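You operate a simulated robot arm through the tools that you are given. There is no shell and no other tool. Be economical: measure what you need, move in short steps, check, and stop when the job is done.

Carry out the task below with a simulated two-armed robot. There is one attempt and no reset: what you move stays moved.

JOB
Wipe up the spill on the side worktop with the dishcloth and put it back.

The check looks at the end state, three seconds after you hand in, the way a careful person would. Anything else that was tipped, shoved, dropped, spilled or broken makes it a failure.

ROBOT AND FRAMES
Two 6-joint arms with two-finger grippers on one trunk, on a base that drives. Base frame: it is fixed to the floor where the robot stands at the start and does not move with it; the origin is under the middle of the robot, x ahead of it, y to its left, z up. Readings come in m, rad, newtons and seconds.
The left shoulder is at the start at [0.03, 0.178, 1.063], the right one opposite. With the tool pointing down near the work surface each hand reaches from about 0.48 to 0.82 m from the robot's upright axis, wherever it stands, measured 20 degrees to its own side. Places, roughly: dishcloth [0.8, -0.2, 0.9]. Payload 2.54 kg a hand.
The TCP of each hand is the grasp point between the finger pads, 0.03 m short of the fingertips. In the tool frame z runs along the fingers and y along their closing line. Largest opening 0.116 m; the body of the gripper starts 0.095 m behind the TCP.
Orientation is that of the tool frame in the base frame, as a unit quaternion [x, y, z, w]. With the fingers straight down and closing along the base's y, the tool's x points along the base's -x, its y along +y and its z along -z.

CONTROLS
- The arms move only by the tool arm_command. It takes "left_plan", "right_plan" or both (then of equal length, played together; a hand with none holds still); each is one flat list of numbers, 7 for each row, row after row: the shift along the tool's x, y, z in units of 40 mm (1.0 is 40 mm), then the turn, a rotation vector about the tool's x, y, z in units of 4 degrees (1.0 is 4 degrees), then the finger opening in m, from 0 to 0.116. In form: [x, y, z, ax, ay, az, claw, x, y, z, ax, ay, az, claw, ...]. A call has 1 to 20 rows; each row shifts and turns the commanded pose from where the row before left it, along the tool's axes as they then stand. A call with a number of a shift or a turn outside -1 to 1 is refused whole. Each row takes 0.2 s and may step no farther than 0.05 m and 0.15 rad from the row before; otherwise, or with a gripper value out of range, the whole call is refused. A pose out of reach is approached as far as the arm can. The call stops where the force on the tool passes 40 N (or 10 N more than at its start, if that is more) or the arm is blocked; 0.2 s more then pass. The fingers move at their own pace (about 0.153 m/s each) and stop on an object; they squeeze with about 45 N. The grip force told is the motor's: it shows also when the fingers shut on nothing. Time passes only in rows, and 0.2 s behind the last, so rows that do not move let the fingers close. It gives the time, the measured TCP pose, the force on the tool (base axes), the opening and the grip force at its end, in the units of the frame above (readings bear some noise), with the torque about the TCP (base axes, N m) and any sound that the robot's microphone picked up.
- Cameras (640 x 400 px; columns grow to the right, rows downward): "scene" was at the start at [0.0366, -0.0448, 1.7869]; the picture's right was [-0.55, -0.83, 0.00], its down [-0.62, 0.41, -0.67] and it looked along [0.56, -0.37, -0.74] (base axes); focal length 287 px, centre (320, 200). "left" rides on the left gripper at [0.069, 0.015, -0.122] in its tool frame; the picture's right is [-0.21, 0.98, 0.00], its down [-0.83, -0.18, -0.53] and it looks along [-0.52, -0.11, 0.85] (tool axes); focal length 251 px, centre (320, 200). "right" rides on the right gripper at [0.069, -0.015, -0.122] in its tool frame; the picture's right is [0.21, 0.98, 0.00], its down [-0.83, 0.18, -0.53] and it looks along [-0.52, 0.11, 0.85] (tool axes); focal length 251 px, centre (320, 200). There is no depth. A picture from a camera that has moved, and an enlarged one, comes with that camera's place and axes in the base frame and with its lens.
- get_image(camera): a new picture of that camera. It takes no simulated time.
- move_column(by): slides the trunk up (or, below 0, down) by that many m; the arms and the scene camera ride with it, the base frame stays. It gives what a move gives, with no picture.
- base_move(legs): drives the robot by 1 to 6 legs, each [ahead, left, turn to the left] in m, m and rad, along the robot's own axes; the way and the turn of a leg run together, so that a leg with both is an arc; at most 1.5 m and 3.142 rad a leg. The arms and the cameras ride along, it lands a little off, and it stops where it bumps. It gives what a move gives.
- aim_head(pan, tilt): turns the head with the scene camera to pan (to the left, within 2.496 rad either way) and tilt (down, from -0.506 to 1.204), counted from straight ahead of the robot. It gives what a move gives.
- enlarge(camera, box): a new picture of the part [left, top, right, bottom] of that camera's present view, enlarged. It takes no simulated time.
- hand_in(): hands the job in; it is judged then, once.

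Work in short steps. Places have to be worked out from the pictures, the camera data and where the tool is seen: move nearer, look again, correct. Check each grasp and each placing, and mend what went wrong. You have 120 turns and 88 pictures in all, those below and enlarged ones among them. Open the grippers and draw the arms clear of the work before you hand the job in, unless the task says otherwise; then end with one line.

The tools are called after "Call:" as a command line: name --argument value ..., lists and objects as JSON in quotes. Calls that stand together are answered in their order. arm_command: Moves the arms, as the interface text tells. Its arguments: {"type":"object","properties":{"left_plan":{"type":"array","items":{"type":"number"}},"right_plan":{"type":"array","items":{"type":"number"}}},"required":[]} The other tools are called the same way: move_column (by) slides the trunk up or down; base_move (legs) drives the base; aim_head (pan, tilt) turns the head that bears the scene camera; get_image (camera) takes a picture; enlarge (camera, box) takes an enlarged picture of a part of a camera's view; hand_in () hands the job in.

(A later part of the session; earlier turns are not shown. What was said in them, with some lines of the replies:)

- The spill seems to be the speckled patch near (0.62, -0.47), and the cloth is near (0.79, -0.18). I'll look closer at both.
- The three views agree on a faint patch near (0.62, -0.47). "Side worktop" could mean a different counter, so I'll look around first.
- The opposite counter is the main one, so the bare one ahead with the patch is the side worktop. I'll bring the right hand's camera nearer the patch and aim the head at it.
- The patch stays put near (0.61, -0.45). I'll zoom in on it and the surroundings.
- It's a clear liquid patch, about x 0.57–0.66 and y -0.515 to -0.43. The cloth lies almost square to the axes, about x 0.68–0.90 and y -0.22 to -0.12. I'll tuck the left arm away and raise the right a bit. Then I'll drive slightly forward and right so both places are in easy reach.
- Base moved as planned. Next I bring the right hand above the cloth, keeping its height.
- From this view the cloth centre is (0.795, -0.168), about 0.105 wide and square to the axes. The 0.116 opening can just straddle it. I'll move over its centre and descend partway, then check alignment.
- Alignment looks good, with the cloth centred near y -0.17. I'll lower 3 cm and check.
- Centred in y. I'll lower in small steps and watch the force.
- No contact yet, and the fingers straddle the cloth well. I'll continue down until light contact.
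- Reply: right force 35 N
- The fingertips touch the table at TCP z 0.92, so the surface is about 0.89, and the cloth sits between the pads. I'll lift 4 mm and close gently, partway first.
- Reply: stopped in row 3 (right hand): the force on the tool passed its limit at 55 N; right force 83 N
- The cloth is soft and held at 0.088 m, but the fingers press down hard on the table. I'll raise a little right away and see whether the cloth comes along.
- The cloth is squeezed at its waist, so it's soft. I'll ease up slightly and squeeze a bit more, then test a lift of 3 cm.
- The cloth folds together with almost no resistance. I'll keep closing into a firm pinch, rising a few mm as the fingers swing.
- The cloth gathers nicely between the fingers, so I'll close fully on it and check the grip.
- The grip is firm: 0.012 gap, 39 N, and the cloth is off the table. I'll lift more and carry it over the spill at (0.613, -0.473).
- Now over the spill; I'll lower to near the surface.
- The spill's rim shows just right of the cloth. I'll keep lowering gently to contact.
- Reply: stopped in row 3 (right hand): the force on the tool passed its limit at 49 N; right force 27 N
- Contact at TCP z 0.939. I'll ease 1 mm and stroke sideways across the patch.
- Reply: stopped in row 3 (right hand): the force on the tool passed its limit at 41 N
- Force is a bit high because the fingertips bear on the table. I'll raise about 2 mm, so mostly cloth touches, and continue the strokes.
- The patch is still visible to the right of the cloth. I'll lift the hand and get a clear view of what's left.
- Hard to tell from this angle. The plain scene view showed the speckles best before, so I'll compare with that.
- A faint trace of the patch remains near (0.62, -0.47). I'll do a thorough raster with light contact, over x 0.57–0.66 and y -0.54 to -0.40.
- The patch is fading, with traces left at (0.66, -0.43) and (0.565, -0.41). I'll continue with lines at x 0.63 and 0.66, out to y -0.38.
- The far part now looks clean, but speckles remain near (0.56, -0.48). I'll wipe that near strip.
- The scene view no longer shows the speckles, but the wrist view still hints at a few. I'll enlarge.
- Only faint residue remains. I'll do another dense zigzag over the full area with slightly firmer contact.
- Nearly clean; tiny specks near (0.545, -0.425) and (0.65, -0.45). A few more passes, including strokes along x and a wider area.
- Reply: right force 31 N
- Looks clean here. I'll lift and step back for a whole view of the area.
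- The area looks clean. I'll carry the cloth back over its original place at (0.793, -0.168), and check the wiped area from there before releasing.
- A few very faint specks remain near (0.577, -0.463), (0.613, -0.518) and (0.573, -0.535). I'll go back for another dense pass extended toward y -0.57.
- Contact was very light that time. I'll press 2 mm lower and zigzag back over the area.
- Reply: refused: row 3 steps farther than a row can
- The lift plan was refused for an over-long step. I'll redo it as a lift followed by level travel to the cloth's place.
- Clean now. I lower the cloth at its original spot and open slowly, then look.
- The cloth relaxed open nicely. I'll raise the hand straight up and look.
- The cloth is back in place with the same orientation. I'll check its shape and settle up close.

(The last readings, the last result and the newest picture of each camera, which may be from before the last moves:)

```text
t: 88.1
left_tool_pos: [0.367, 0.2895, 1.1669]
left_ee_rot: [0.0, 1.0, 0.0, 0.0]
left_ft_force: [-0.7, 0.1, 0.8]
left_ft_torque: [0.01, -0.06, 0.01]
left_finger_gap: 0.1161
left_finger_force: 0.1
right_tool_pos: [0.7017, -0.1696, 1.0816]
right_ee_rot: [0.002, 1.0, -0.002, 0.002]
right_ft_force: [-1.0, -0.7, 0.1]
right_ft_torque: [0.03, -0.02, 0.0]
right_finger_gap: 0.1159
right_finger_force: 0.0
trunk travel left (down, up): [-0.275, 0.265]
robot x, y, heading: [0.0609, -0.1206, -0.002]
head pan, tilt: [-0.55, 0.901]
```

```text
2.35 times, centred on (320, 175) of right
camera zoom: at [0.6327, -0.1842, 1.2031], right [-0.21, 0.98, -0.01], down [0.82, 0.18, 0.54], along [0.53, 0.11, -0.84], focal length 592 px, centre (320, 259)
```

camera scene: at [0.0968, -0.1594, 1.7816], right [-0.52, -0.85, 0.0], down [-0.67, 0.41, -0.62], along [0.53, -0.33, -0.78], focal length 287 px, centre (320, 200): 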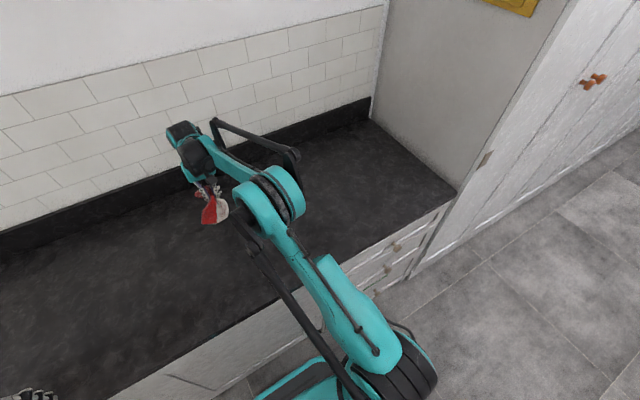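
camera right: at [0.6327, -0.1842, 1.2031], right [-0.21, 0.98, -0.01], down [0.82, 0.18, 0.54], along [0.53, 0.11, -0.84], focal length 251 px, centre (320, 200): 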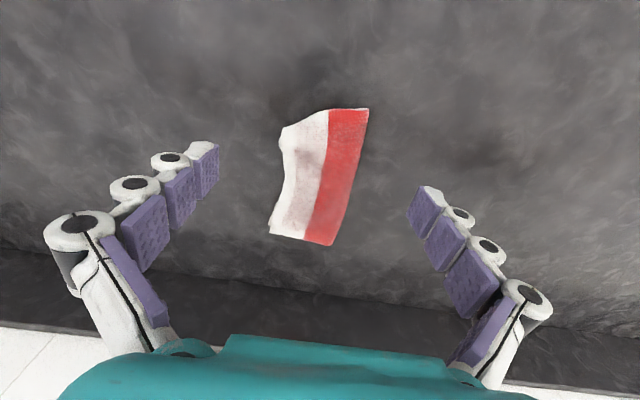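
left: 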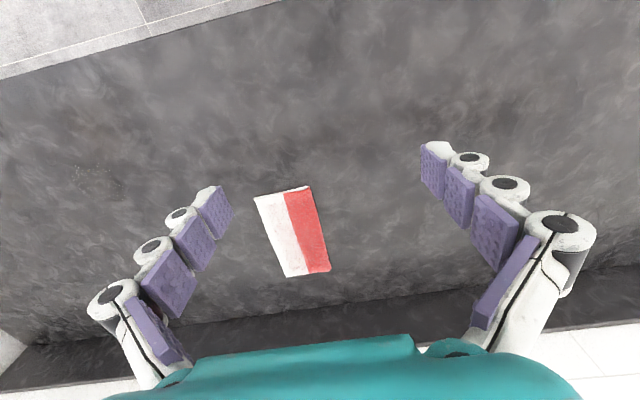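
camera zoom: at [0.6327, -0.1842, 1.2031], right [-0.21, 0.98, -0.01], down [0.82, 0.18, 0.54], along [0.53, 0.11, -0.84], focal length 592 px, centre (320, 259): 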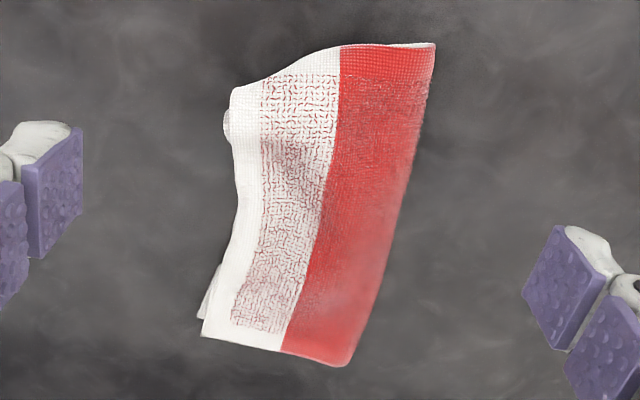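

The cloth lies within about 1–2 cm of its original spot, with only one corner slightly turned. I'll draw the arm clear and take a final look.

Call:
arm_command --right_plan '[0.7, -0.8, -0.3, 0, 0, 0, 0.116, 0.7, -0.8, -0.3, 0, 0, 0, 0.116, 0.7, -0.8, 0, 0, 0, 0, 0.116, 0.7, -0.8, 0, 0, 0, 0, 0.116, 0.7, -0.8, 0, 0, 0, 0, 0.116, 0.7, -0.8, 0, 0, 0, 0, 0.116, 0.7, -0.8, 0, 0, 0, 0, 0.116, 0.7, -0.8, 0, 0, 0, 0, 0.116, 0.7, -0.8, 0, 0, 0, 0, 0.116, 0.7, -0.8, 0, 0, 0, 0, 0.116]'

Call:
get_image --camera "scene"

Call:
get_image --camera "right"

Call:
enlarge --camera "scene" --box '[260, 170, 360, 250]'

```text
t: 90.3
left_tool_pos: [0.368, 0.2888, 1.1668]
left_ee_rot: [-0.001, 1.0, 0.0, -0.001]
left_ft_force: [-1.1, 0.6, -0.6]
left_ft_torque: [0.02, -0.04, -0.01]
left_finger_gap: 0.1158
left_finger_force: 0.0
right_tool_pos: [0.4217, -0.4885, 1.1042]
right_ee_rot: [0.001, 1.0, -0.002, 0.003]
right_ft_force: [-0.5, 0.4, -0.5]
right_ft_torque: [-0.02, -0.01, 0.0]
right_finger_gap: 0.116
right_finger_force: 0.1
trunk travel left (down, up): [-0.275, 0.265]
robot x, y, heading: [0.0615, -0.1217, -0.006]
head pan, tilt: [-0.55, 0.901]
```

```text
29 pictures are left
camera scene: at [0.0944, -0.1618, 1.7816], right [-0.52, -0.85, 0.0], down [-0.67, 0.41, -0.62], along [0.53, -0.32, -0.78], focal length 287 px, centre (320, 200)
```

scene: 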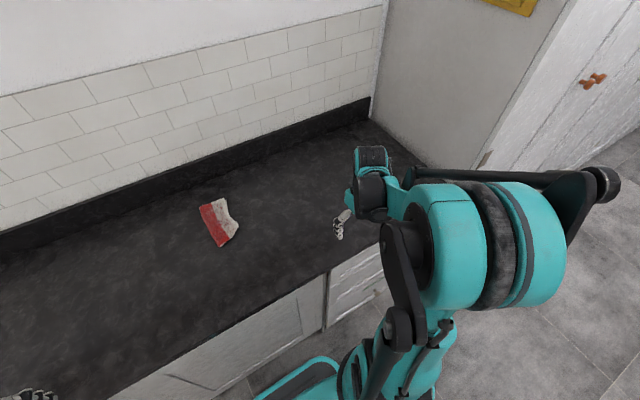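

```text
28 pictures are left
camera right: at [0.3527, -0.5032, 1.2255], right [-0.21, 0.98, 0.0], down [0.82, 0.18, 0.54], along [0.53, 0.11, -0.84], focal length 251 px, centre (320, 200)
```

right: 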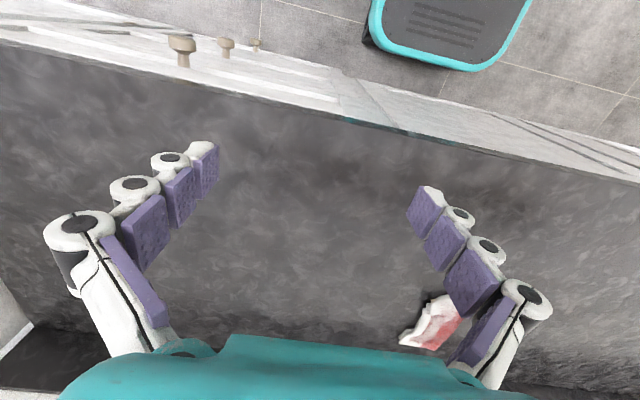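

```text
5.00 times, centred on (310, 210) of scene
camera zoom: at [0.0944, -0.1618, 1.7816], right [-0.52, -0.85, 0.0], down [-0.67, 0.41, -0.62], along [0.53, -0.32, -0.78], focal length 1436 px, centre (370, 150)
```

zoom: 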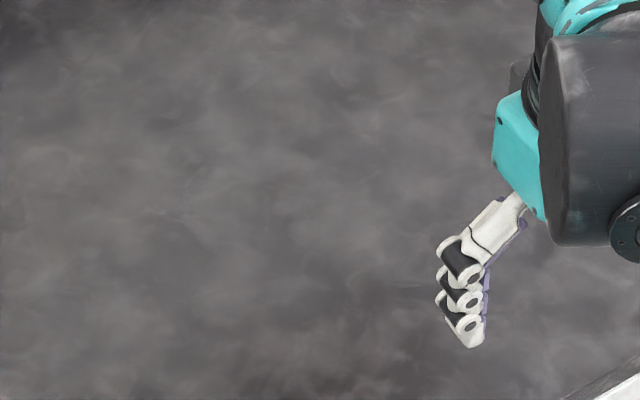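

No trace of the spill is visible in the scene view. I'll confirm with the wrist camera and draw the arm back a bit more.

Call:
enlarge --camera "right" --box '[220, 150, 420, 275]'

Call:
arm_command --right_plan '[0.9, 0, -0.5, 0, 0, 0, 0.116, 0.9, 0, -0.5, 0, 0, 0, 0.116]'

Call:
enlarge --camera "scene" --box '[180, 180, 260, 260]'

```text
3.20 times, centred on (320, 212) of right
camera zoom: at [0.3527, -0.5032, 1.2255], right [-0.21, 0.98, 0.0], down [0.82, 0.18, 0.54], along [0.53, 0.11, -0.84], focal length 805 px, centre (320, 160)
```

zoom: 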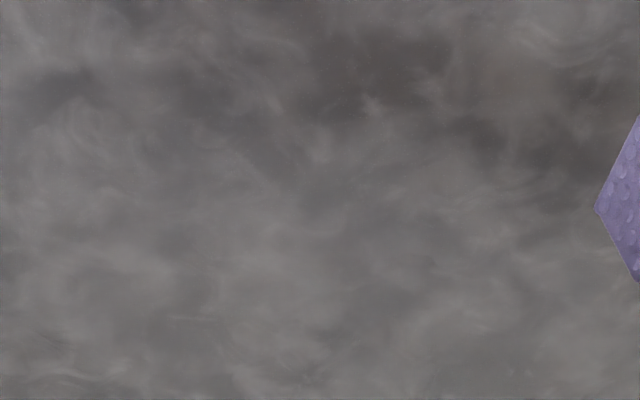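

```text
t: 90.9
left_tool_pos: [0.3679, 0.2891, 1.1668]
left_ee_rot: [0.0, 1.0, 0.0, 0.0]
left_ft_force: [-0.4, -0.2, 1.0]
left_ft_torque: [-0.05, -0.05, 0.04]
left_finger_gap: 0.1159
left_finger_force: 0.2
right_tool_pos: [0.3486, -0.4854, 1.1441]
right_ee_rot: [0.002, 1.0, -0.002, 0.002]
right_ft_force: [0.7, 0.1, -0.3]
right_ft_torque: [-0.03, -0.02, 0.0]
right_finger_gap: 0.1161
right_finger_force: 0.1
trunk travel left (down, up): [-0.275, 0.265]
robot x, y, heading: [0.0581, -0.117, -0.002]
head pan, tilt: [-0.55, 0.901]
```

```text
5.00 times, centred on (220, 220) of scene
camera zoom: at [0.094, -0.1598, 1.7817], right [-0.52, -0.85, 0.0], down [-0.67, 0.41, -0.62], along [0.53, -0.33, -0.78], focal length 1436 px, centre (820, 100)
```

zoom: 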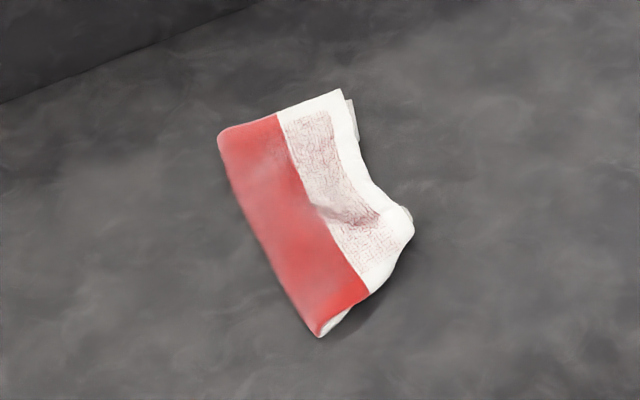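

The worktop is clean from both cameras, the cloth lies back at its place, and both grippers are open and clear, so I'm handing in.

Call:
hand_in

```text
The job is handed in.
```

I wiped up the spill on the side worktop, and neither camera shows any trace of it; the dishcloth is back within about 2 cm of where it lay, slightly creased with one corner turned.
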